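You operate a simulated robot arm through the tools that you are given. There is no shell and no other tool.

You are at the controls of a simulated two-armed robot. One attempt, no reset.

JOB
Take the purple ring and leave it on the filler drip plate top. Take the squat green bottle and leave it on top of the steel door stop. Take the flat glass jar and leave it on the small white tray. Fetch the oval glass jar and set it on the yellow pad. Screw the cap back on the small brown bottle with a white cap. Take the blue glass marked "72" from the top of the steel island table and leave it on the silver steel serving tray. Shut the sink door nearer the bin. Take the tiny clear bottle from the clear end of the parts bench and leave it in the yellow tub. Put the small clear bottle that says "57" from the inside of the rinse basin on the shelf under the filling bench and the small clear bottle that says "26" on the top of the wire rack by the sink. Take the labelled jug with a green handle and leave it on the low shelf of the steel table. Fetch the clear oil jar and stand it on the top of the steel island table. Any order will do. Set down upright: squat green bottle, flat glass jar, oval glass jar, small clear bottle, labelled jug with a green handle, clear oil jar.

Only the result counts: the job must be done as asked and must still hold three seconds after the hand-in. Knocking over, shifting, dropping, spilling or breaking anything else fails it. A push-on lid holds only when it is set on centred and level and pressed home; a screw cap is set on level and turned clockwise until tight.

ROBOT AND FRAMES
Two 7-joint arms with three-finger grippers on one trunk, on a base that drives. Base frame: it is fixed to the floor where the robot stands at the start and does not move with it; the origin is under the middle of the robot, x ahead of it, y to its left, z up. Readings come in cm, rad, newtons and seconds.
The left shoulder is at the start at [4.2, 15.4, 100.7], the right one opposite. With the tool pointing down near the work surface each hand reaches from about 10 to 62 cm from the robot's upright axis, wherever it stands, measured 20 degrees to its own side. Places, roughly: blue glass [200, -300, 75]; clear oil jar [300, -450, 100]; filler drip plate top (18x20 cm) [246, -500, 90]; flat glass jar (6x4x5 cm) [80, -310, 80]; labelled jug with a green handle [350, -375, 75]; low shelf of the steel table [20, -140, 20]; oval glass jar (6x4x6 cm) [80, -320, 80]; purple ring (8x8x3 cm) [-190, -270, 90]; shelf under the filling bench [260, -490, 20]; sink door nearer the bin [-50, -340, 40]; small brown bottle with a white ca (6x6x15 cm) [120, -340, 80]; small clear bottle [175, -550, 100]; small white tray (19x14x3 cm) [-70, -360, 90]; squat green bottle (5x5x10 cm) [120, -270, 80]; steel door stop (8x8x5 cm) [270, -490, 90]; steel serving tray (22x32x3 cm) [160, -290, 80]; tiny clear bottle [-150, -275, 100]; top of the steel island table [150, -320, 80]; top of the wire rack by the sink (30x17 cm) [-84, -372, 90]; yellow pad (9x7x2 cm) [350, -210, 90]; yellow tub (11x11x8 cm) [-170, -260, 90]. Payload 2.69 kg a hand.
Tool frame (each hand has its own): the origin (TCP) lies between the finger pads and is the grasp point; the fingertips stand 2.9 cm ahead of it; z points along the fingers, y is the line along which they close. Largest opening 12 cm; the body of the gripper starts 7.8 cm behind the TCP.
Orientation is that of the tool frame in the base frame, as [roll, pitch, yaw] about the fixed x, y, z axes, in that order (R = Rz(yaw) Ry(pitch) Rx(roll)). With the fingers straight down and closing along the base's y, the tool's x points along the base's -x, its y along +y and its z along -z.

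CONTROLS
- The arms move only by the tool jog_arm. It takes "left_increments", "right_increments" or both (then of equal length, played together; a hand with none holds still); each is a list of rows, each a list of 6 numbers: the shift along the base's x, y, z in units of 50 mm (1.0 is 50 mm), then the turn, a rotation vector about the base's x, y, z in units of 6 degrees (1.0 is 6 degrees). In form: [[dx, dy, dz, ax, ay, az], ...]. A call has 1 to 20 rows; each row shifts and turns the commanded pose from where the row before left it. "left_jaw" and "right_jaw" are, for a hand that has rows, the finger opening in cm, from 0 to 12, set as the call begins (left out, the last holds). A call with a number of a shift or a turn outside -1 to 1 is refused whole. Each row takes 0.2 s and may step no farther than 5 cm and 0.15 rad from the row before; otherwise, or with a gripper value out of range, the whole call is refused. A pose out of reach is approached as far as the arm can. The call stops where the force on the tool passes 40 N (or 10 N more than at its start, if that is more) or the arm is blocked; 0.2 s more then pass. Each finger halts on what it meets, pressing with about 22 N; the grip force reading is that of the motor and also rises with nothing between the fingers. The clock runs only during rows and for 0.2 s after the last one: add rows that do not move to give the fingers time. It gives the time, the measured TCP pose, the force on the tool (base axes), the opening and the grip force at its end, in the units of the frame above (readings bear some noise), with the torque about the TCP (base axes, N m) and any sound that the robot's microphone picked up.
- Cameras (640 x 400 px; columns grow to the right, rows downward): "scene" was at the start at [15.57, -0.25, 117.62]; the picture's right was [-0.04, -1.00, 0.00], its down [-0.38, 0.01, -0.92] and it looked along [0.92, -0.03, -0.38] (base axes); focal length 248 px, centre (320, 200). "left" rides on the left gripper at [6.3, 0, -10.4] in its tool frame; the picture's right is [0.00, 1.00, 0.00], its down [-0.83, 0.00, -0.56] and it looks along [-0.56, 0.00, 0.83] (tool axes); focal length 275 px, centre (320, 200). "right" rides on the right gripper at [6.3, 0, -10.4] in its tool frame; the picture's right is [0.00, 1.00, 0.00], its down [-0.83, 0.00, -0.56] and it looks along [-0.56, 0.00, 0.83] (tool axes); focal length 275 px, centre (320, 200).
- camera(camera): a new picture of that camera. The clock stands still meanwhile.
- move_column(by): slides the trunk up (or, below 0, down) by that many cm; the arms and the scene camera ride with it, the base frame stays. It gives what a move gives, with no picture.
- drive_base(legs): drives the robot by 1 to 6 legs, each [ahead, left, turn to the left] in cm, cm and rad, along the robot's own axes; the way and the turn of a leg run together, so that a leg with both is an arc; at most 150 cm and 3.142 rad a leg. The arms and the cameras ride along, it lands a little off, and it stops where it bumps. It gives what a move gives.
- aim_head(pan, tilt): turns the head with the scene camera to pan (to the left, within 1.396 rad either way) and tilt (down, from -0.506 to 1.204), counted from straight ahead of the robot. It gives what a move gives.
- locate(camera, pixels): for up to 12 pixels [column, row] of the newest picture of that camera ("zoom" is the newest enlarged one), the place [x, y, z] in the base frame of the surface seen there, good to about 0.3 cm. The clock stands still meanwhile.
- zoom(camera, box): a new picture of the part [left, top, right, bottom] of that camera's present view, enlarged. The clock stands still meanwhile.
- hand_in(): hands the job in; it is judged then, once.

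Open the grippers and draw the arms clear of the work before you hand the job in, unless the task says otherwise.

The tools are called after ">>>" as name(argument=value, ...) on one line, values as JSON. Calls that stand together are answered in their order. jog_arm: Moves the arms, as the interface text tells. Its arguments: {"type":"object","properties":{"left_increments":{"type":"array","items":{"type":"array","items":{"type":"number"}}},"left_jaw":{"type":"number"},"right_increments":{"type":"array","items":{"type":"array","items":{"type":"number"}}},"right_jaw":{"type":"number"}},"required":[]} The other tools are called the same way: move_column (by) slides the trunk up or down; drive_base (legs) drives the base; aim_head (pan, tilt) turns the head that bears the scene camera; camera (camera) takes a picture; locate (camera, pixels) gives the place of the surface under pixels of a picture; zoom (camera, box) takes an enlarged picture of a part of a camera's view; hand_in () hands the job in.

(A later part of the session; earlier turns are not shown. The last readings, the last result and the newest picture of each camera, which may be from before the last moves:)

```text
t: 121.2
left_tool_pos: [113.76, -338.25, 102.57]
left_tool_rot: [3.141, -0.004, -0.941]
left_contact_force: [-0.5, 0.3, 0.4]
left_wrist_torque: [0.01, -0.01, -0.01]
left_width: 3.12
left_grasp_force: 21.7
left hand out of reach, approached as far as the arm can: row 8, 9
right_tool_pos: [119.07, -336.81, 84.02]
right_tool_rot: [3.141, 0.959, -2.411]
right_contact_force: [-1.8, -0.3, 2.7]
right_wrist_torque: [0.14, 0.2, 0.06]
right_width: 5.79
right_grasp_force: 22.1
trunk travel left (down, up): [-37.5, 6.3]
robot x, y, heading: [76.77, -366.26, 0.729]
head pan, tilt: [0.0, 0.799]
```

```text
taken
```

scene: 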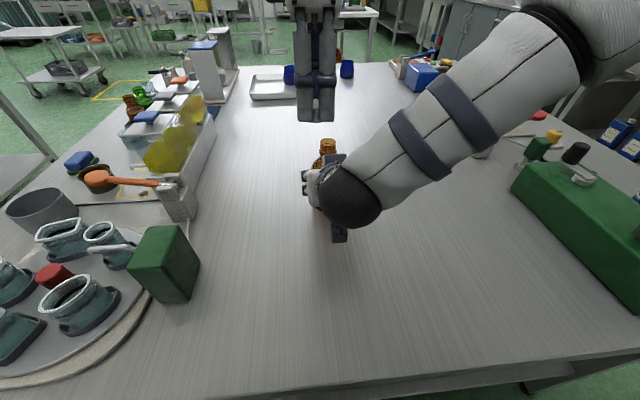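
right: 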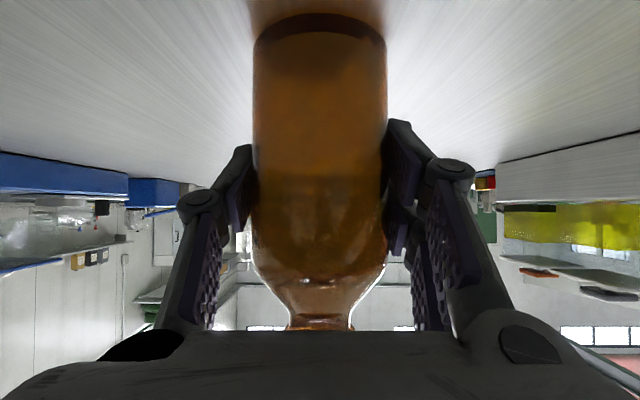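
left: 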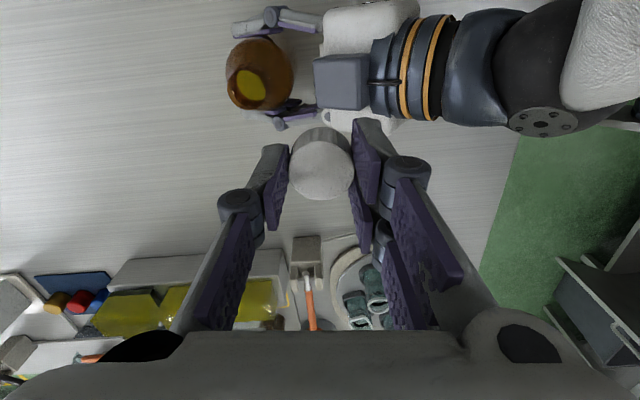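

The left hand can't reach quite that far across. I lift the bottle 1 cm with the right hand and bring it 8 cm closer (I'll put it back after capping), moving the left hand along.

>>> jog_arm(right_increments=[[0, 0, 0.1, 0, 0, 0], [0, 0, 0.1, 0, 0, 0], [-0.31, -0.053, 0, 0, 0, 0], [-0.31, -0.053, 0, 0, 0, 0], [-0.31, -0.053, 0, 0, 0, 0], [-0.31, -0.053, 0, 0, 0, 0], [-0.31, -0.053, 0, 0, 0, 0], [-0.31, -0.053, 0, 0, 0, 0], [0, 0, 0, 0, 0, 0]], left_increments=[[0, 0, 0, 0, 0, 0], [0, 0, 0, 0, 0, 0], [-0.31, -0.053, 0, 0, 0, 0], [-0.31, -0.053, 0, 0, 0, 0], [-0.31, -0.053, 0, 0, 0, 0], [-0.31, -0.053, 0, 0, 0, 0], [-0.31, -0.053, 0, 0, 0, 0], [-0.31, -0.053, 0, 0, 0, 0], [0, 0, 0, 0, 0, 0]])

>>> camera(camera="scene")

>>> camera(camera="left")

```text
t: 123.2
left_tool_pos: [104.63, -340.01, 102.35]
left_tool_rot: [3.141, 0.002, -0.945]
left_contact_force: [1.4, 0.3, -0.3]
left_wrist_torque: [0.05, 0.01, 0.02]
left_width: 3.1
left_grasp_force: 22.1
right_tool_pos: [109.53, -338.31, 84.8]
right_tool_rot: [-3.141, 0.959, -2.413]
right_contact_force: [0.0, -0.2, -4.2]
right_wrist_torque: [-0.02, 0.01, -0.03]
right_width: 5.76
right_grasp_force: 22.1
trunk travel left (down, up): [-37.5, 6.3]
robot x, y, heading: [76.93, -366.29, 0.728]
head pan, tilt: [0.0, 0.799]
```

```text
taken
```

scene: 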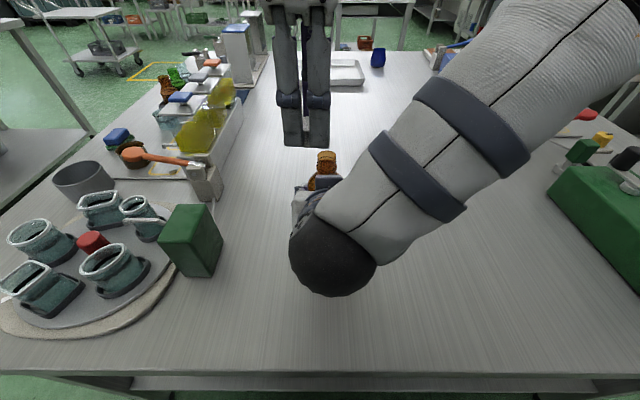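

```text
taken
```

left: 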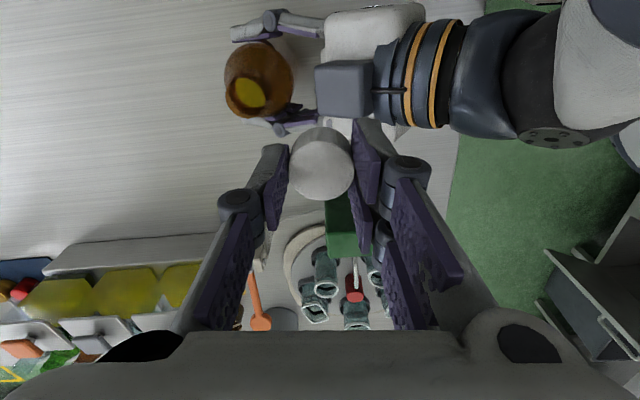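

Bottle moved fine. I lower it back onto the table and move the left hand over the neck.

>>> jog_arm(right_increments=[[0, 0, -0.08, 0, 0, 0], [0, 0, -0.08, 0, 0, 0], [0, 0, 0, 0, 0, 0], [0, 0, 0, 0, 0, 0]], left_increments=[[0.25, 0.1, 0, 0, 0, 0], [0.25, 0.1, 0, 0, 0, 0], [0.25, 0.1, 0, 0, 0, 0], [0.25, 0.11, 0, 0, 0, 0]])

>>> camera(camera="left")

>>> camera(camera="scene")

```text
t: 124.2
left_tool_pos: [109.48, -337.74, 102.46]
left_tool_rot: [-3.141, 0.003, -0.945]
left_contact_force: [0.0, 0.4, 0.4]
left_wrist_torque: [0.0, 0.01, 0.0]
left_width: 3.12
left_grasp_force: 21.5
right_tool_pos: [109.64, -338.28, 84.16]
right_tool_rot: [3.141, 0.96, -2.411]
right_contact_force: [0.5, 0.7, -3.4]
right_wrist_torque: [-0.03, -0.01, -0.01]
right_width: 5.78
right_grasp_force: 22.0
trunk travel left (down, up): [-37.5, 6.3]
robot x, y, heading: [76.42, -366.33, 0.73]
head pan, tilt: [0.0, 0.799]
```

```text
taken
```

left: 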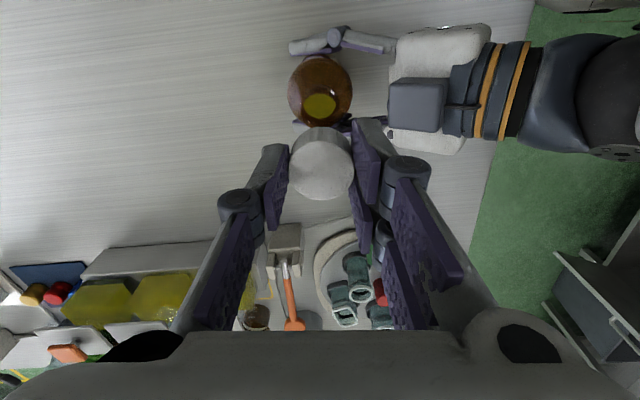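

```text
taken
```

scene: 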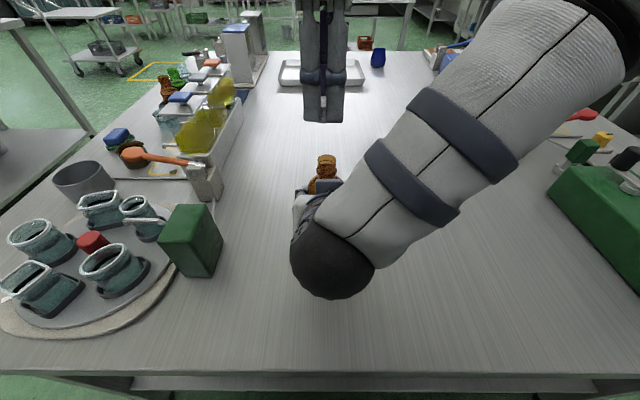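

The right hand still carries ~3.4 N, so the bottle is barely off; I lower 2 mm more and zoom on the neck.

>>> jog_arm(right_increments=[[0, 0, -0.04, 0, 0, 0], [0, 0, 0, 0, 0, 0]])

>>> zoom(camera="scene", box=[290, 90, 370, 215])

>>> zoom(camera="left", box=[270, 40, 370, 220])

```text
t: 124.8
left_tool_pos: [109.45, -337.96, 102.51]
left_tool_rot: [-3.139, 0.003, -0.947]
left_contact_force: [-0.2, 0.0, 0.0]
left_wrist_torque: [0.03, 0.03, -0.03]
left_width: 3.11
left_grasp_force: 21.7
right_tool_pos: [109.7, -338.28, 84.04]
right_tool_rot: [3.141, 0.962, -2.411]
right_contact_force: [-0.2, -0.8, 2.6]
right_wrist_torque: [0.08, 0.16, 0.01]
right_width: 5.78
right_grasp_force: 22.2
trunk travel left (down, up): [-37.5, 6.3]
robot x, y, heading: [76.76, -366.56, 0.732]
head pan, tilt: [0.0, 0.799]
```

```text
3.20 times, centred on (330, 152) of scene
```

zoom: 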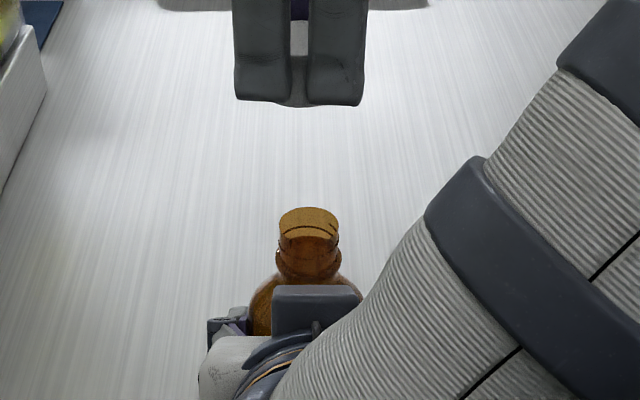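

```text
2.22 times, centred on (320, 130) of left
```

zoom: 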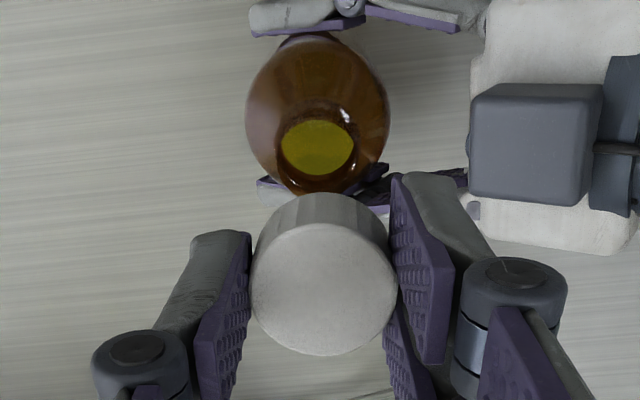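

I zoom closer on the neck in the scene view and locate its rim.

>>> zoom(camera="scene", box=[300, 135, 356, 170])

>>> locate(camera="zoom", pixels=[[320, 200]])

```text
11.43 times, centred on (328, 152) of scene
```

zoom: 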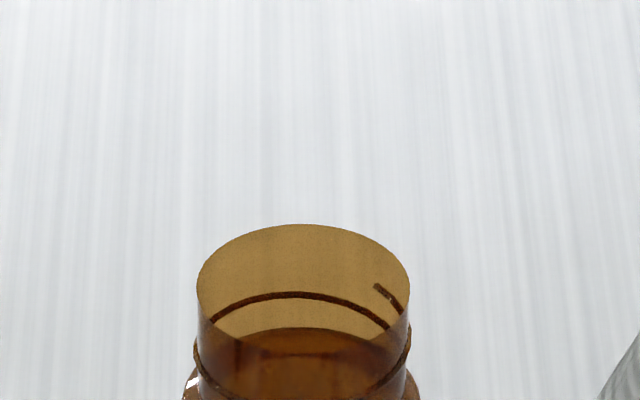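

```text
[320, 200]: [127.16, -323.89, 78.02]
```

I locate the rim's outline in this zoomed view.

>>> locate(camera="zoom", pixels=[[200, 280], [407, 282], [303, 227], [303, 332], [250, 238], [360, 240], [240, 322], [365, 325]])

```text
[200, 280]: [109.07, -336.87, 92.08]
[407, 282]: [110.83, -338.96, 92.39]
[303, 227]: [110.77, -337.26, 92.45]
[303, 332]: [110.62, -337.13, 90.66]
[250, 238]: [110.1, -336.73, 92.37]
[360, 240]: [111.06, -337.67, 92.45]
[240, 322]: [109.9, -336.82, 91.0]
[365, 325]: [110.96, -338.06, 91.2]
```

Rim centre (109.85,-338.0), z 92.4. I shift the left hand 0.3 cm and lower until the cap is ~5 mm above the rim, then compare.

>>> jog_arm(left_increments=[[0.06, 0.0, -0.5, 0, 0, 0], [0, 0, -0.5, 0, 0, 0], [0, 0, -0.24, 0, 0, 0], [0, 0, 0, 0, 0, 0], [0, 0, 0, 0, 0, 0]])

>>> zoom(camera="scene", box=[280, 110, 380, 190])

>>> camera(camera="left")

```text
t: 126.0
left_tool_pos: [109.8, -337.88, 96.26]
left_tool_rot: [3.141, 0.002, -0.946]
left_contact_force: [0.7, -0.3, -1.0]
left_wrist_torque: [0.01, -0.04, 0.03]
left_width: 3.1
left_grasp_force: 21.8
right_tool_pos: [109.67, -338.33, 84.02]
right_tool_rot: [3.142, 0.963, -2.414]
right_contact_force: [-0.4, 1.5, 7.3]
right_wrist_torque: [0.24, 0.2, 0.0]
right_width: 5.81
right_grasp_force: 21.7
trunk travel left (down, up): [-37.5, 6.3]
robot x, y, heading: [76.87, -366.11, 0.729]
head pan, tilt: [0.0, 0.799]
```

```text
5.00 times, centred on (330, 150) of scene
```

zoom: 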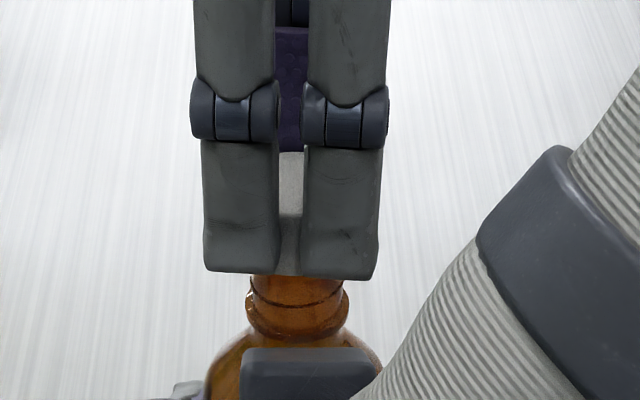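

```text
taken
```

left: 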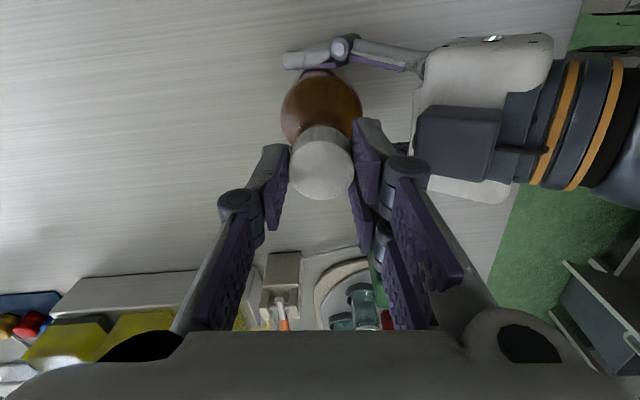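

Cap and neck line up (fingers' centre x≈291, neck ≈297 in zoom). I lower in 2 mm steps until light contact.

>>> jog_arm(left_increments=[[0, 0, -0.06, 0, 0, 0], [0, 0, -0.06, 0, 0, 0], [0, 0, -0.04, 0, 0, 0], [0, 0, 0, 0, 0, 0]])

>>> zoom(camera="scene", box=[280, 110, 380, 190])

```text
t: 127.0
left_tool_pos: [109.89, -337.84, 95.64]
left_tool_rot: [-3.137, 0.0, -0.947]
left_contact_force: [0.3, -2.7, 25.6]
left_wrist_torque: [-0.48, -0.06, 0.03]
left_width: 3.16
left_grasp_force: 21.6
right_tool_pos: [109.59, -338.3, 84.06]
right_tool_rot: [-3.14, 0.963, -2.413]
right_contact_force: [5.5, 10.1, -5.1]
right_wrist_torque: [0.92, 0.0, -0.22]
right_width: 5.79
right_grasp_force: 21.3
trunk travel left (down, up): [-37.5, 6.3]
robot x, y, heading: [76.77, -366.49, 0.73]
head pan, tilt: [0.0, 0.799]
```

```text
5.00 times, centred on (330, 150) of scene
```

zoom: 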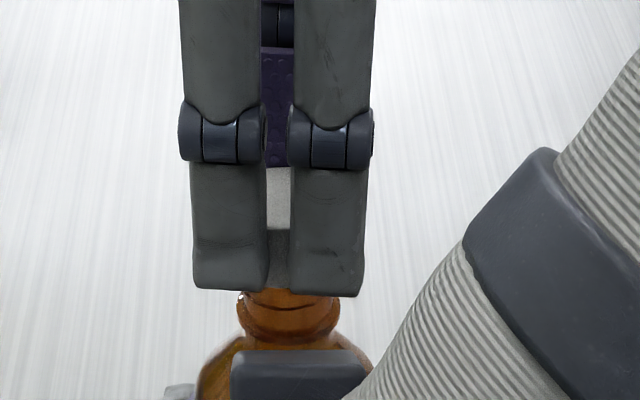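

Contact came at rim height with a torque showing it acts at the cap's back-right edge, so the cap sits too far in +y. I lift 4 mm, shift 0.25 cm in -y and lower again.

>>> jog_arm(left_increments=[[0, 0, 0.08, 0, 0, 0], [0, -0.05, 0, 0, 0, 0], [0, 0, -0.04, 0, 0, 0], [0, 0, -0.04, 0, 0, 0], [0, 0, 0, 0, 0, 0]])

```text
t: 128.2
left_tool_pos: [109.96, -338.19, 95.6]
left_tool_rot: [3.141, 0.001, -0.947]
left_contact_force: [0.4, 0.5, 0.3]
left_wrist_torque: [0.0, 0.01, 0.0]
left_width: 3.12
left_grasp_force: 21.7
right_tool_pos: [109.69, -338.38, 84.14]
right_tool_rot: [3.14, 0.962, -2.414]
right_contact_force: [0.7, -0.5, 13.0]
right_wrist_torque: [0.34, 0.26, -0.06]
right_width: 5.79
right_grasp_force: 21.9
trunk travel left (down, up): [-37.5, 6.3]
robot x, y, heading: [76.59, -366.54, 0.729]
head pan, tilt: [0.0, 0.799]
```

No contact now at the same height: the cap slipped over the rim. I lower further in small steps.

>>> jog_arm(left_increments=[[0, 0, -0.04, 0, 0, 0], [0, 0, -0.04, 0, 0, 0], [0, 0, -0.04, 0, 0, 0], [0, 0, 0, 0, 0, 0]])

```text
t: 129.2
left_tool_pos: [109.91, -338.21, 94.91]
left_tool_rot: [-3.14, 0.003, -0.946]
left_contact_force: [0.7, 0.0, 0.5]
left_wrist_torque: [-0.01, -0.02, -0.02]
left_width: 3.12
left_grasp_force: 22.1
right_tool_pos: [109.62, -338.32, 84.05]
right_tool_rot: [3.142, 0.96, -2.413]
right_contact_force: [0.7, 1.6, 12.0]
right_wrist_torque: [0.26, 0.27, -0.04]
right_width: 5.8
right_grasp_force: 22.0
trunk travel left (down, up): [-37.5, 6.3]
robot x, y, heading: [76.76, -366.44, 0.731]
head pan, tilt: [0.0, 0.799]
```

The cap is ~8 mm down the neck without resistance. I keep lowering in 2 mm steps to find the thread.

>>> jog_arm(left_increments=[[0, 0, -0.04, 0, 0, 0], [0, 0, -0.04, 0, 0, 0], [0, 0, 0, 0, 0, 0]])

>>> zoom(camera="scene", box=[280, 110, 380, 190])

```text
t: 130.0
left_tool_pos: [109.89, -338.13, 94.43]
left_tool_rot: [-3.141, 0.002, -0.947]
left_contact_force: [-1.1, -0.3, 0.5]
left_wrist_torque: [0.03, 0.02, 0.02]
left_width: 3.09
left_grasp_force: 22.4
right_tool_pos: [109.65, -338.35, 83.9]
right_tool_rot: [-3.14, 0.961, -2.411]
right_contact_force: [1.4, 0.7, 11.0]
right_wrist_torque: [0.32, 0.23, -0.05]
right_width: 5.79
right_grasp_force: 22.0
trunk travel left (down, up): [-37.5, 6.3]
robot x, y, heading: [76.84, -366.37, 0.73]
head pan, tilt: [0.0, 0.799]
```

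```text
5.00 times, centred on (330, 150) of scene
```

zoom: 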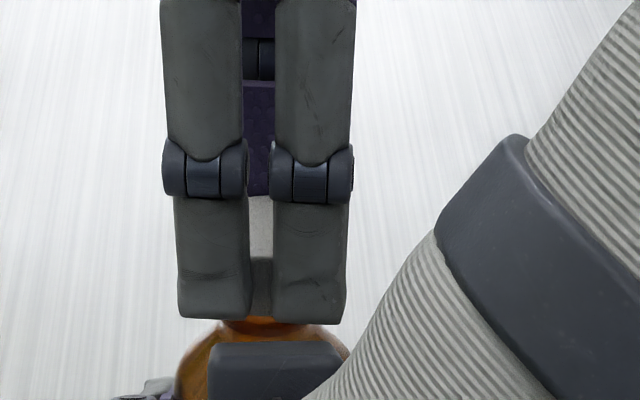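

Still free; 1.3 cm over the neck. I lower a little more.

>>> jog_arm(left_increments=[[0, 0, -0.03, 0, 0, 0], [0, 0, -0.03, 0, 0, 0], [0, 0, -0.03, 0, 0, 0], [0, 0, 0, 0, 0, 0]])

```text
t: 131.0
left_tool_pos: [109.79, -338.1, 94.23]
left_tool_rot: [-3.135, -0.001, -0.946]
left_contact_force: [-2.6, -1.4, 28.2]
left_wrist_torque: [0.08, 0.1, -0.02]
left_width: 3.09
left_grasp_force: 22.1
right_tool_pos: [109.63, -338.29, 84.03]
right_tool_rot: [-3.141, 0.96, -2.415]
right_contact_force: [8.0, 8.7, -3.7]
right_wrist_torque: [0.74, 0.2, -0.16]
right_width: 5.76
right_grasp_force: 21.7
trunk travel left (down, up): [-37.5, 6.3]
robot x, y, heading: [76.58, -366.34, 0.725]
head pan, tilt: [0.0, 0.799]
```

Firm, centred contact (28 N, no side torque). Now I turn clockwise 90° and watch the torque.

>>> jog_arm(left_increments=[[0, 0, 0, 0, 0, -1], [0, 0, 0, 0, 0, -1], [0, 0, 0, 0, 0, -1], [0, 0, 0, 0, 0, -1], [0, 0, 0, 0, 0, -1], [0, 0, 0, 0, 0, -1], [0, 0, 0, 0, 0, -1], [0, 0, 0, 0, 0, -1], [0, 0, 0, 0, 0, -1], [0, 0, 0, 0, 0, -1], [0, 0, 0, 0, 0, -1], [0, 0, 0, 0, 0, -1], [0, 0, 0, 0, 0, -1], [0, 0, 0, 0, 0, -1], [0, 0, 0, 0, 0, -1]])

```text
t: 134.2
left_tool_pos: [109.74, -338.27, 94.02]
left_tool_rot: [-3.141, 0.001, -2.52]
left_contact_force: [2.9, -6.2, 12.6]
left_wrist_torque: [-0.23, -0.25, -0.01]
left_width: 3.1
left_grasp_force: 22.1
right_tool_pos: [109.65, -338.31, 84.18]
right_tool_rot: [-3.141, 0.961, -2.412]
right_contact_force: [-5.3, 3.6, 1.4]
right_wrist_torque: [-0.12, 0.32, 0.07]
right_width: 5.79
right_grasp_force: 22.0
trunk travel left (down, up): [-37.5, 6.3]
robot x, y, heading: [76.71, -366.03, 0.729]
head pan, tilt: [0.0, 0.799]
```

Not tight yet; the cap follows down. I continue 84° clockwise with a slight downward feed.

>>> jog_arm(left_increments=[[0, 0, -0.003, 0, 0, -1], [0, 0, -0.003, 0, 0, -1], [0, 0, -0.003, 0, 0, -1], [0, 0, -0.003, 0, 0, -1], [0, 0, -0.003, 0, 0, -1], [0, 0, -0.003, 0, 0, -1], [0, 0, -0.003, 0, 0, -1], [0, 0, -0.003, 0, 0, -1], [0, 0, -0.003, 0, 0, -1], [0, 0, -0.003, 0, 0, -1], [0, 0, -0.003, 0, 0, -1], [0, 0, -0.003, 0, 0, -1], [0, 0, -0.003, 0, 0, -1], [0, 0, -0.003, 0, 0, -1]])

>>> camera(camera="scene")

```text
t: 137.2
left_tool_pos: [109.73, -338.15, 93.84]
left_tool_rot: [-3.141, 0.002, 2.298]
left_contact_force: [-1.3, -0.1, 11.7]
left_wrist_torque: [-0.16, -0.02, 0.03]
left_width: 3.12
left_grasp_force: 22.3
right_tool_pos: [109.58, -338.33, 84.08]
right_tool_rot: [-3.141, 0.961, -2.412]
right_contact_force: [0.0, 2.3, -0.2]
right_wrist_torque: [0.56, 0.17, 0.01]
right_width: 5.79
right_grasp_force: 21.5
trunk travel left (down, up): [-37.5, 6.3]
robot x, y, heading: [76.57, -366.41, 0.731]
head pan, tilt: [0.0, 0.799]
```

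```text
taken
```

scene: 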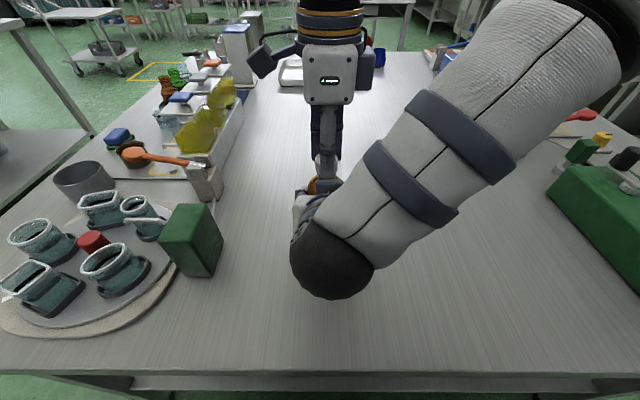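

Now 174° turned, descending as it goes. I try another 60° before regrasping.

>>> jog_arm(left_increments=[[0, 0, -0.003, 0, 0, -1], [0, 0, -0.003, 0, 0, -1], [0, 0, -0.003, 0, 0, -1], [0, 0, -0.003, 0, 0, -1], [0, 0, -0.003, 0, 0, -1], [0, 0, -0.003, 0, 0, -1], [0, 0, -0.003, 0, 0, -1], [0, 0, -0.003, 0, 0, -1], [0, 0, -0.003, 0, 0, -1], [0, 0, -0.003, 0, 0, -1]])

```text
t: 139.4
left_tool_pos: [109.73, -338.06, 93.8]
left_tool_rot: [-3.14, 0.001, 1.253]
left_contact_force: [-8.2, -1.4, 0.0]
left_wrist_torque: [-0.14, 0.47, 0.45]
left_width: 3.12
left_grasp_force: 22.1
right_tool_pos: [109.72, -338.28, 83.99]
right_tool_rot: [-3.142, 0.96, -2.415]
right_contact_force: [9.6, 0.8, -1.0]
right_wrist_torque: [-0.01, 0.42, -0.45]
right_width: 5.8
right_grasp_force: 22.4
trunk travel left (down, up): [-37.5, 6.3]
robot x, y, heading: [76.67, -366.5, 0.729]
head pan, tilt: [0.0, 0.799]
```

Resistance appears (0.45 N·m opposing): the cap is getting tight. I turn a further 30° to see whether it holds.

>>> jog_arm(left_increments=[[0, 0, -0.002, 0, 0, -1], [0, 0, -0.002, 0, 0, -1], [0, 0, -0.002, 0, 0, -1], [0, 0, -0.002, 0, 0, -1], [0, 0, -0.002, 0, 0, -1]])

>>> camera(camera="left")

>>> camera(camera="right")

```text
t: 140.6
left_tool_pos: [109.78, -338.34, 93.71]
left_tool_rot: [-3.138, 0.003, 0.725]
left_contact_force: [-8.9, -1.5, 3.4]
left_wrist_torque: [0.01, 0.49, 0.47]
left_width: 3.08
left_grasp_force: 21.9
right_tool_pos: [109.57, -338.27, 84.0]
right_tool_rot: [3.14, 0.962, -2.411]
right_contact_force: [7.5, 0.9, -3.5]
right_wrist_torque: [-0.09, 0.42, -0.49]
right_width: 5.84
right_grasp_force: 22.3
trunk travel left (down, up): [-37.5, 6.3]
robot x, y, heading: [76.81, -366.65, 0.729]
head pan, tilt: [0.0, 0.799]
```

```text
taken
```

left: 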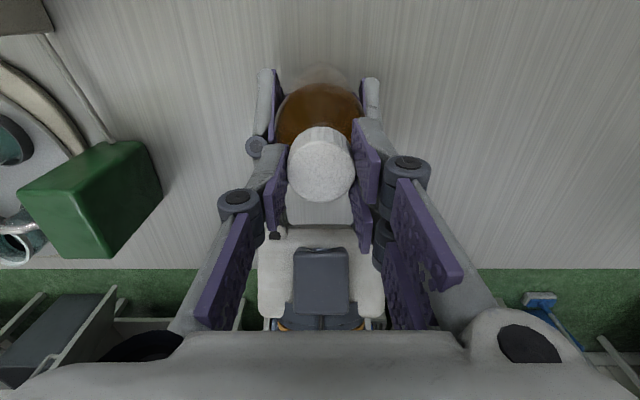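

```text
taken
```

right: 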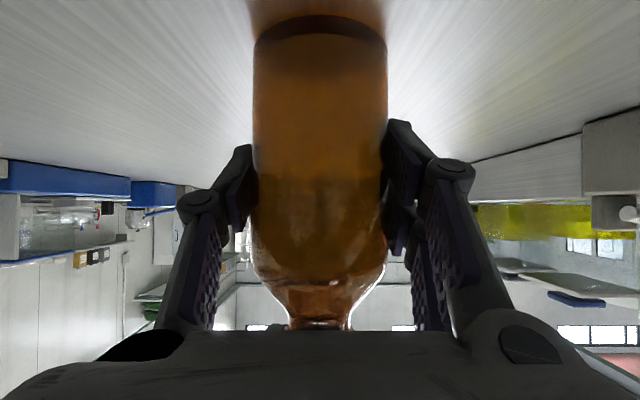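

Torque stays at ~0.47 N·m: it's slipping at its stop, so tight. To confirm, I release, regrip and turn 18° more to see if torque rises at once.

>>> jog_arm(left_increments=[[0, 0, 0, 0, 0, 0], [0, 0, 0, 0, 0, 0]], left_jaw=4.5)

>>> jog_arm(left_increments=[[0, 0, 0, 0, 0, 0], [0, 0, 0, 0, 0, 0], [0, 0, 0, 0, 0, 0]], left_jaw=1.5)

>>> jog_arm(left_increments=[[0, 0, 0, 0, 0, -1], [0, 0, 0, 0, 0, -1], [0, 0, 0, 0, 0, -1]])

```text
t: 141.2
left_tool_pos: [109.79, -338.13, 93.75]
left_tool_rot: [3.141, 0.002, 0.729]
left_contact_force: [-0.3, 0.1, 0.1]
left_wrist_torque: [-0.01, 0.04, -0.02]
left_width: 4.49
left_grasp_force: 0.0
right_tool_pos: [109.74, -338.21, 83.94]
right_tool_rot: [-3.141, 0.959, -2.413]
right_contact_force: [0.4, 0.7, -2.1]
right_wrist_torque: [-0.01, -0.02, -0.01]
right_width: 5.79
right_grasp_force: 21.9
trunk travel left (down, up): [-37.5, 6.3]
robot x, y, heading: [76.51, -366.39, 0.73]
head pan, tilt: [0.0, 0.799]
```

```text
t: 142.0
left_tool_pos: [109.89, -338.09, 93.68]
left_tool_rot: [-3.141, 0.002, 0.731]
left_contact_force: [-1.0, 3.1, 0.2]
left_wrist_torque: [0.13, 0.04, 0.08]
left_width: 3.13
left_grasp_force: 21.6
right_tool_pos: [109.62, -338.31, 84.0]
right_tool_rot: [3.141, 0.959, -2.412]
right_contact_force: [-0.1, -3.1, -1.9]
right_wrist_torque: [0.14, 0.03, -0.03]
right_width: 5.78
right_grasp_force: 22.0
trunk travel left (down, up): [-37.5, 6.3]
robot x, y, heading: [76.7, -366.45, 0.73]
head pan, tilt: [0.0, 0.799]
```

```text
t: 142.8
left_tool_pos: [109.76, -338.0, 93.69]
left_tool_rot: [-3.14, 0.0, 0.414]
left_contact_force: [-1.3, 6.0, 0.4]
left_wrist_torque: [0.27, 0.25, 0.48]
left_width: 3.11
left_grasp_force: 21.6
right_tool_pos: [109.66, -338.32, 83.99]
right_tool_rot: [-3.141, 0.96, -2.413]
right_contact_force: [1.9, -5.7, -1.6]
right_wrist_torque: [0.23, -0.12, -0.48]
right_width: 5.79
right_grasp_force: 21.4
trunk travel left (down, up): [-37.5, 6.3]
robot x, y, heading: [76.85, -366.46, 0.732]
head pan, tilt: [0.0, 0.799]
```

Immediate 0.48 N·m: the cap is tight. I open the left hand and lift it straight up.

>>> jog_arm(left_increments=[[0, 0, 0, 0, 0, 0], [0, 0, 0, 0, 0, 0], [0, 0, 0.5, 0, 0, 0], [0, 0, 0.8, 0, 0, 0], [0, 0, 0.8, 0, 0, 0]], left_jaw=7)

>>> camera(camera="left")

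>>> zoom(camera="scene", box=[270, 80, 400, 220])

```text
t: 144.0
left_tool_pos: [109.77, -338.22, 104.37]
left_tool_rot: [3.14, 0.001, 0.416]
left_contact_force: [-0.1, -0.1, -0.3]
left_wrist_torque: [0.02, 0.0, -0.01]
left_width: 6.98
left_grasp_force: 0.0
right_tool_pos: [109.68, -338.28, 84.06]
right_tool_rot: [3.14, 0.961, -2.412]
right_contact_force: [0.2, 0.9, -4.9]
right_wrist_torque: [0.0, -0.05, 0.02]
right_width: 5.8
right_grasp_force: 22.0
trunk travel left (down, up): [-37.5, 6.3]
robot x, y, heading: [76.84, -366.71, 0.731]
head pan, tilt: [0.0, 0.799]
```

```text
taken
```

left: 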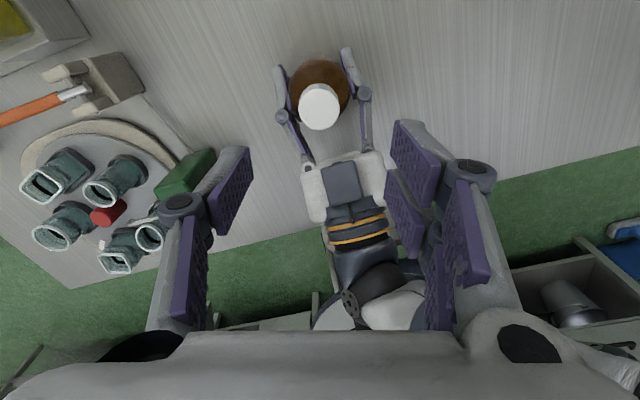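

```text
2.86 times, centred on (335, 150) of scene
```

zoom: 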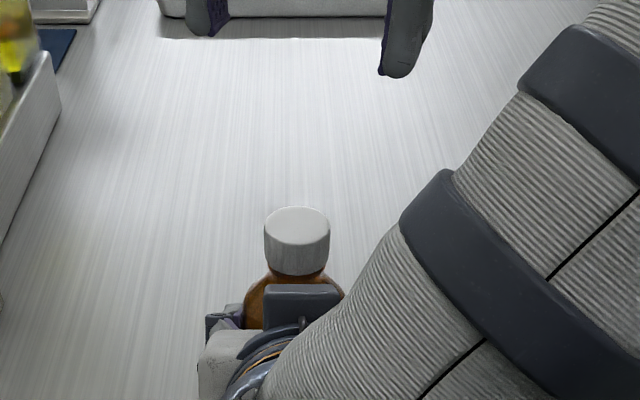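

Cap sits level on the bottle. I send the left hand home (unwinding) while the right puts the bottle back to its old spot.

>>> jog_arm(left_increments=[[-0.58, 0.48, 0.08, 0, 0, 1], [-0.58, 0.48, 0.08, 0, 0, 1], [-0.58, 0.48, 0.08, 0, 0, 1], [-0.58, 0.48, 0.08, 0, 0, 1], [-0.58, 0.48, 0.08, 0, 0, 1], [0, 0, 0, 0, 0, 1], [0, 0, 0, 0, 0, 1], [0, 0, 0, 0, 0, 1], [0, 0, 0, 0, 0, 1], [0, 0, 0, 0, 0, 1], [0, 0, 0, 0, 0, 1], [0, 0, 0, 0, 0, 1], [0, 0, 0, 0, 0, 1], [0, 0, 0, 0, 0, 1], [0, 0, 0, 0, 0, 1], [0, 0, 0, 0, 0, 1], [0, 0, 0, 0, 0, 1], [0, 0, 0, 0, 0, 1]], right_increments=[[0, 0, 0.1, 0, 0, 0], [0, 0, 0.1, 0, 0, 0], [0.31, 0.053, 0, 0, 0, 0], [0.31, 0.053, 0, 0, 0, 0], [0.31, 0.053, 0, 0, 0, 0], [0.31, 0.053, 0, 0, 0, 0], [0.31, 0.053, 0, 0, 0, 0], [0.31, 0.053, 0, 0, 0, 0], [0, 0, 0, 0, 0, 0], [0, 0, -0.06, 0, 0, 0], [0, 0, -0.06, 0, 0, 0], [0, 0, -0.04, 0, 0, 0], [0, 0, -0.02, 0, 0, 0], [0, 0, 0, 0, 0, 0], [0, 0, 0, 0, 0, 0], [0, 0, 0, 0, 0, 0], [0, 0, 0, 0, 0, 0], [0, 0, 0, 0, 0, 0]])

```text
t: 147.8
left_tool_pos: [95.34, -326.14, 106.15]
left_tool_rot: [-3.139, 0.002, 2.301]
left_contact_force: [-0.4, 0.7, 0.8]
left_wrist_torque: [0.01, -0.02, 0.02]
left_width: 6.98
left_grasp_force: 0.1
right_tool_pos: [118.96, -336.61, 84.03]
right_tool_rot: [3.141, 0.961, -2.412]
right_contact_force: [-0.3, -0.4, -4.0]
right_wrist_torque: [0.02, 0.0, 0.02]
right_width: 5.8
right_grasp_force: 21.9
trunk travel left (down, up): [-37.5, 6.3]
robot x, y, heading: [76.72, -366.14, 0.727]
head pan, tilt: [0.0, 0.799]
```

The hand still carries 4 N; I lower in 1 mm steps to set it down, while the left hand finishes unwinding.

>>> jog_arm(right_increments=[[0, 0, -0.02, 0, 0, 0], [0, 0, -0.02, 0, 0, 0], [0, 0, 0, 0, 0, 0], [0, 0, 0, 0, 0, 0]], left_increments=[[0, 0, 0, 0, 0, 1], [0, 0, 0, 0, 0, 1], [0, 0, 0, 0, 0, 1], [0, 0, 0, 0, 0, 1]])

```text
t: 148.8
left_tool_pos: [95.21, -326.13, 106.27]
left_tool_rot: [-3.14, 0.002, 2.722]
left_contact_force: [0.2, 0.2, -0.8]
left_wrist_torque: [0.0, 0.0, 0.0]
left_width: 6.99
left_grasp_force: 0.1
right_tool_pos: [118.82, -336.79, 83.88]
right_tool_rot: [3.14, 0.963, -2.413]
right_contact_force: [1.2, -0.6, 8.1]
right_wrist_torque: [-0.06, 0.19, -0.02]
right_width: 5.81
right_grasp_force: 22.4
trunk travel left (down, up): [-37.5, 6.3]
robot x, y, heading: [76.65, -366.5, 0.724]
head pan, tilt: [0.0, 0.799]
```

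It stands (8 N up). I open the right hand and draw it back along its axis.

>>> jog_arm(right_increments=[[0, 0, 0, 0, 0, 0], [0, 0, 0, 0, 0, 0], [0, 0, 0, 0, 0, 0]], right_jaw=11, left_increments=[[0, 0, 0, 0, 0, 1], [0, 0, 0, 0, 0, 1], [0, 0, 0, 0, 0, 1]])

>>> jog_arm(right_increments=[[-0.3, -0.27, 0.29, 0, 0, 0], [-0.3, -0.27, 0.29, 0, 0, 0], [-0.3, -0.27, 0.29, 0, 0, 0], [-0.3, -0.27, 0.29, 0, 0, 0], [0, 0, 0.8, 0, 0, 0], [0, 0, 0.5, 0, 0, 0]], left_increments=[[0, 0, 0, 0, 0, 1], [0, 0, 0, 0, 0, 1], [0, 0, 0, 0, 0, 1], [0, 0, 0, 0, 0, 1], [0, 0, 0, 0, 0, 1], [0, 0, 0, 0, 0, 1]])

>>> camera(camera="scene")

```text
t: 149.6
left_tool_pos: [95.37, -326.04, 106.27]
left_tool_rot: [3.142, 0.004, 3.033]
left_contact_force: [0.1, 0.0, -0.5]
left_wrist_torque: [0.0, 0.01, 0.01]
left_width: 6.99
left_grasp_force: 0.2
right_tool_pos: [118.93, -336.57, 83.9]
right_tool_rot: [-3.141, 0.959, -2.412]
right_contact_force: [-0.3, 0.2, 0.1]
right_wrist_torque: [-0.02, 0.02, -0.03]
right_width: 11.0
right_grasp_force: 0.0
trunk travel left (down, up): [-37.5, 6.3]
robot x, y, heading: [76.8, -366.35, 0.733]
head pan, tilt: [0.0, 0.799]
```

```text
t: 151.0
left_tool_pos: [95.29, -326.16, 106.21]
left_tool_rot: [-3.141, 0.002, -2.619]
left_contact_force: [0.4, 0.4, 0.9]
left_wrist_torque: [0.01, 0.01, 0.01]
left_width: 6.98
left_grasp_force: 0.0
right_tool_pos: [112.75, -341.94, 96.06]
right_tool_rot: [-3.14, 0.96, -2.411]
right_contact_force: [-0.8, -0.7, -0.1]
right_wrist_torque: [-0.02, -0.02, 0.01]
right_width: 11.01
right_grasp_force: 0.1
trunk travel left (down, up): [-37.5, 6.3]
robot x, y, heading: [76.85, -365.99, 0.727]
head pan, tilt: [0.0, 0.799]
```

```text
taken
```

scene: 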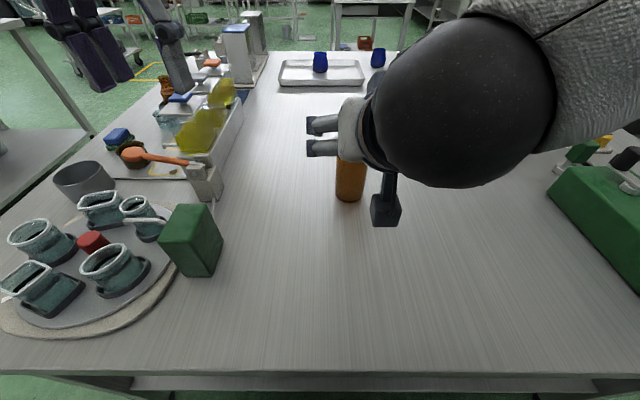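

Bottle stands capped. I bring the right hand back home, untilted, and finish the left's unwinding.

>>> jog_arm(right_increments=[[-0.069, -0.387, 0.26, -0.764, 0.854, 0], [-0.069, -0.387, 0.26, -0.764, 0.854, 0], [-0.069, -0.387, 0.26, -0.764, 0.854, 0], [-0.069, -0.387, 0.26, -0.764, 0.854, 0], [-0.069, -0.387, 0.26, -0.764, 0.854, 0], [-0.069, -0.387, 0.26, -0.764, 0.854, 0], [-0.069, -0.387, 0.26, -0.764, 0.854, 0], [-0.069, -0.387, 0.26, -0.764, 0.854, 0], [0, 0, 0, 0, 0, 0]], left_increments=[[0, 0, 0, 0, 0, 1], [0, 0, 0, 0, 0, 0.95], [0, 0, 0, 0, 0, 0], [0, 0, 0, 0, 0, 0], [0, 0, 0, 0, 0, 0], [0, 0, 0, 0, 0, 0], [0, 0, 0, 0, 0, 0], [0, 0, 0, 0, 0, 0], [0, 0, 0, 0, 0, 0]])

>>> camera(camera="scene")

```text
t: 153.0
left_tool_pos: [95.46, -326.22, 106.34]
left_tool_rot: [3.141, 0.002, -2.418]
left_contact_force: [0.1, 0.4, -0.4]
left_wrist_torque: [0.04, 0.01, -0.03]
left_width: 7.01
left_grasp_force: 0.1
right_tool_pos: [109.86, -357.66, 106.47]
right_tool_rot: [3.141, 0.0, -2.412]
right_contact_force: [0.5, -0.2, 0.4]
right_wrist_torque: [-0.03, -0.01, 0.03]
right_width: 11.01
right_grasp_force: 0.1
trunk travel left (down, up): [-37.5, 6.3]
robot x, y, heading: [76.49, -366.13, 0.731]
head pan, tilt: [0.0, 0.799]
```

```text
taken
```

scene: 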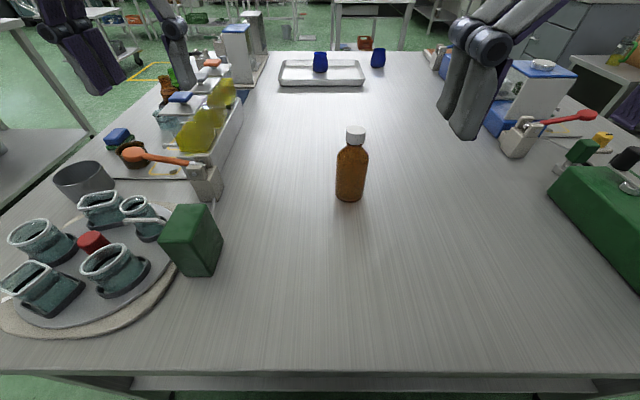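

Brown bottle done. Next the flat jar (elongated, rim centre ~(84.3,-310)); I bring the left hand over it, turning it 66° clockwise so it can grip across the short side.

>>> jog_arm(left_increments=[[-0.2, 0.295, 0, 0, 0, -1], [-0.2, 0.295, 0, 0, 0, -1], [-0.2, 0.295, 0, 0, 0, -1], [-0.2, 0.295, 0, 0, 0, -1], [-0.2, 0.295, 0, 0, 0, -1], [-0.2, 0.295, 0, 0, 0, -1], [-0.2, 0.295, 0, 0, 0, -1], [-0.2, 0.295, 0, 0, 0, -1], [-0.2, 0.295, 0, 0, 0, -1], [-0.2, 0.295, 0, 0, 0, -1], [-0.2, 0.295, 0, 0, 0, -1], [0, 0, 0, 0, 0, 0]], left_jaw=8)

>>> camera(camera="left")

>>> camera(camera="scene")

```text
t: 155.6
left_tool_pos: [84.35, -309.76, 106.28]
left_tool_rot: [-3.142, 0.002, 2.711]
left_contact_force: [0.1, -0.3, 0.5]
left_wrist_torque: [-0.05, 0.0, 0.01]
left_width: 7.99
left_grasp_force: 0.0
right_tool_pos: [109.83, -357.64, 106.47]
right_tool_rot: [3.141, 0.002, -2.412]
right_contact_force: [-0.5, 0.3, -0.6]
right_wrist_torque: [0.0, 0.02, -0.01]
right_width: 11.0
right_grasp_force: 0.1
trunk travel left (down, up): [-37.5, 6.3]
robot x, y, heading: [77.22, -366.47, 0.731]
head pan, tilt: [0.0, 0.799]
```

```text
taken
```

left: 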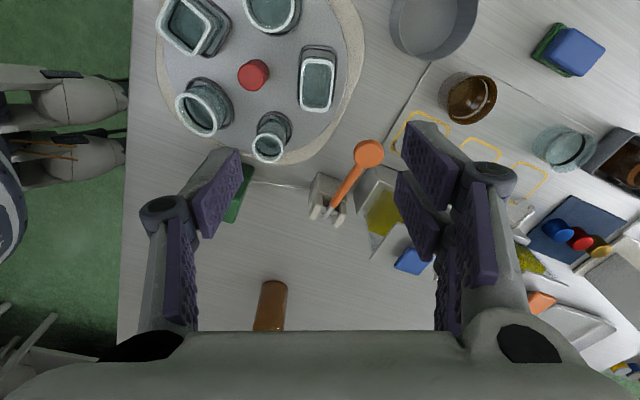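

```text
taken
```

scene: 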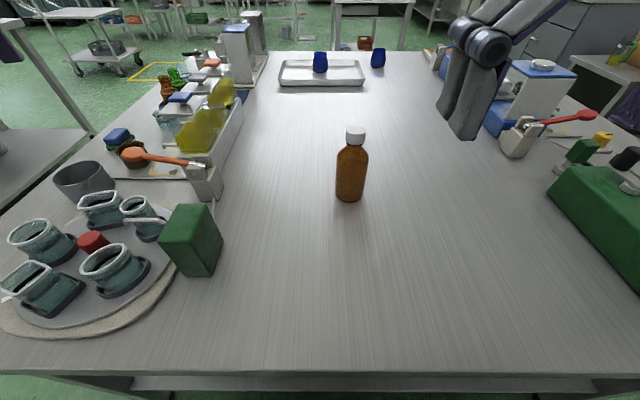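

The flat jar sits at (318,83), aligned with the jaws. I zoom to verify alignment.

>>> zoom(camera="left", box=[240, 20, 400, 140])

>>> locate(camera="zoom", pixels=[[240, 160], [380, 155], [310, 145], [310, 355], [240, 350], [375, 350], [310, 250], [320, 112]])

```text
3.33 times, centred on (320, 80) of left
```

zoom: 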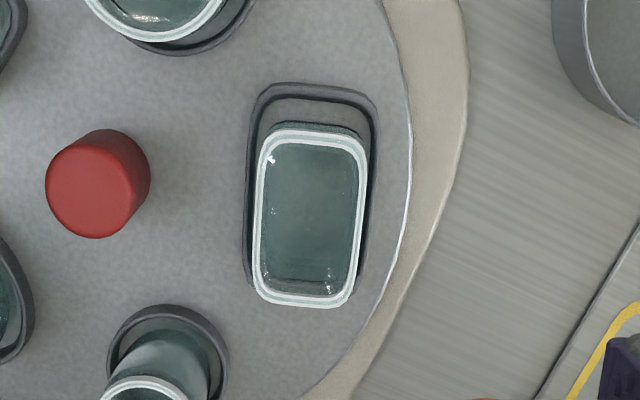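

```text
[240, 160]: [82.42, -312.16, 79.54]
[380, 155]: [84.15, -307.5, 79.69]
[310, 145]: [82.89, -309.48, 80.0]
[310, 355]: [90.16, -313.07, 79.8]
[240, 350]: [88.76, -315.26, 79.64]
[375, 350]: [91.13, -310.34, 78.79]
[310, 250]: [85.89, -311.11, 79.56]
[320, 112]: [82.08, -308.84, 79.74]
```

The jar's rim leans ~5° clockwise and is 0.3 cm toward the knob. I correct both, set the jaws to 7 cm, descend to z 88 and look.

>>> jog_arm(left_increments=[[-0.03, -0.06, 0, 0, 0, -0.85], [0, 0, -1, 0, 0, 0], [0, 0, -1, 0, 0, 0], [0, 0, -1, 0, 0, 0], [0, 0, -0.65, 0, 0, 0], [0, 0, 0, 0, 0, 0]], left_jaw=7)

>>> camera(camera="left")

```text
t: 157.0
left_tool_pos: [84.29, -310.22, 88.04]
left_tool_rot: [3.141, 0.001, 2.624]
left_contact_force: [0.0, 0.1, -0.1]
left_wrist_torque: [-0.04, -0.01, -0.01]
left_width: 6.98
left_grasp_force: 0.0
right_tool_pos: [109.81, -357.63, 106.56]
right_tool_rot: [3.141, 0.001, -2.411]
right_contact_force: [0.3, -0.4, 0.1]
right_wrist_torque: [-0.04, 0.0, 0.04]
right_width: 11.02
right_grasp_force: 0.1
trunk travel left (down, up): [-37.5, 6.3]
robot x, y, heading: [76.75, -366.73, 0.731]
head pan, tilt: [0.0, 0.799]
```

```text
taken
```

left: 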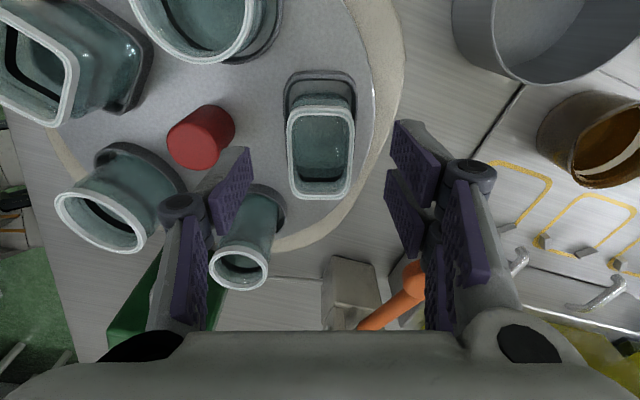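

Centred now. The slim jar is clear of the finger (8 cm behind). I descend to z 84.2 and close.

>>> jog_arm(left_increments=[[0, 0, -0.4, 0, 0, 0], [0, 0, -0.38, 0, 0, 0], [0, 0, 0, 0, 0, 0]])

>>> camera(camera="left")

```text
t: 157.8
left_tool_pos: [84.15, -310.1, 84.11]
left_tool_rot: [3.14, 0.001, 2.625]
left_contact_force: [0.6, -0.4, -0.5]
left_wrist_torque: [-0.01, 0.0, 0.0]
left_width: 6.98
left_grasp_force: 0.1
right_tool_pos: [109.85, -357.59, 106.56]
right_tool_rot: [-3.141, 0.002, -2.411]
right_contact_force: [0.8, 0.6, 0.6]
right_wrist_torque: [-0.02, 0.02, 0.01]
right_width: 11.03
right_grasp_force: 0.0
trunk travel left (down, up): [-37.5, 6.3]
robot x, y, heading: [76.86, -366.17, 0.73]
head pan, tilt: [0.0, 0.799]
```

```text
taken
```

left: 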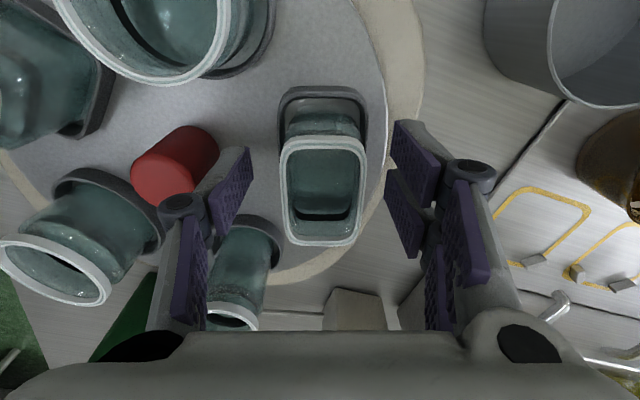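

Centred. I close the jaws on the flat jar.

>>> jog_arm(left_increments=[[0, 0, 0, 0, 0, 0], [0, 0, 0, 0, 0, 0], [0, 0, 0, 0, 0, 0]], left_jaw=2.5)

>>> camera(camera="left")

```text
t: 158.6
left_tool_pos: [84.15, -310.09, 84.29]
left_tool_rot: [3.141, 0.0, 2.625]
left_contact_force: [-0.1, -0.4, -0.2]
left_wrist_torque: [-0.03, 0.01, 0.0]
left_width: 3.54
left_grasp_force: 22.3
right_tool_pos: [109.86, -357.53, 106.65]
right_tool_rot: [3.14, 0.002, -2.412]
right_contact_force: [0.3, 0.0, -0.6]
right_wrist_torque: [0.01, -0.01, 0.0]
right_width: 11.03
right_grasp_force: 0.1
trunk travel left (down, up): [-37.5, 6.3]
robot x, y, heading: [76.81, -366.36, 0.73]
head pan, tilt: [0.0, 0.799]
```

```text
taken
```

left: 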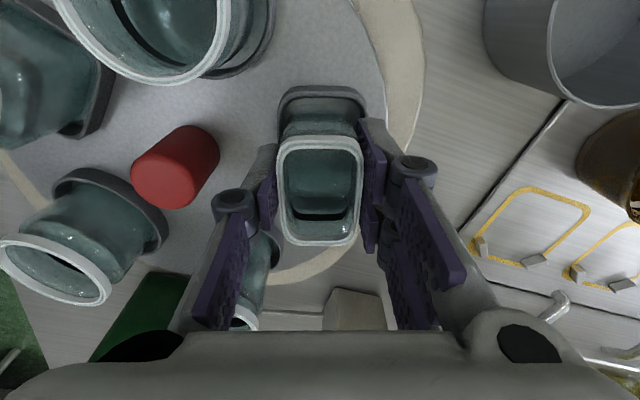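

Gripped (3.5 cm, 22 N). I lift straight up slowly.

>>> jog_arm(left_increments=[[0, 0, 0.15, 0, 0, 0], [0, 0, 0.3, 0, 0, 0], [0, 0, 0.6, 0, 0, 0], [0, 0, 1, 0, 0, 0], [0, 0, 1, 0, 0, 0], [0, 0, 1, 0, 0, 0], [0, 0, 0.4, 0, 0, 0]])

>>> camera(camera="left")

>>> camera(camera="scene")

```text
t: 160.2
left_tool_pos: [84.18, -310.17, 106.34]
left_tool_rot: [-3.141, 0.002, 2.626]
left_contact_force: [-0.1, 0.4, -1.1]
left_wrist_torque: [-0.02, -0.02, 0.02]
left_width: 3.54
left_grasp_force: 21.8
right_tool_pos: [109.99, -357.6, 106.54]
right_tool_rot: [3.142, 0.001, -2.412]
right_contact_force: [0.9, -0.3, 0.6]
right_wrist_torque: [0.03, 0.01, -0.06]
right_width: 11.01
right_grasp_force: 0.1
trunk travel left (down, up): [-37.5, 6.3]
robot x, y, heading: [76.65, -366.08, 0.733]
head pan, tilt: [0.0, 0.799]
```

```text
taken
```

left: 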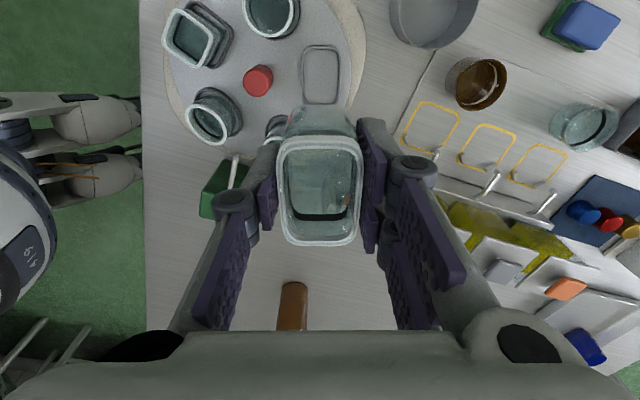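

```text
taken
```

scene: 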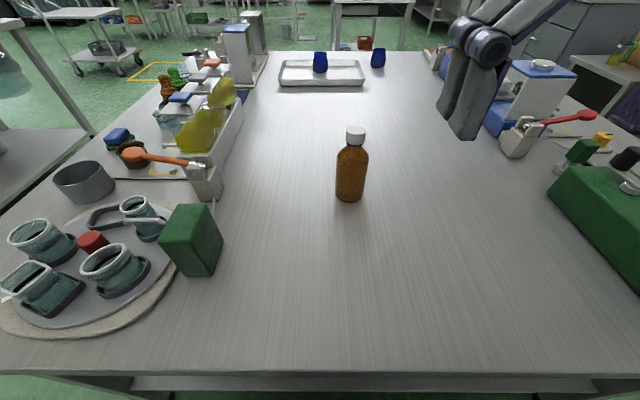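

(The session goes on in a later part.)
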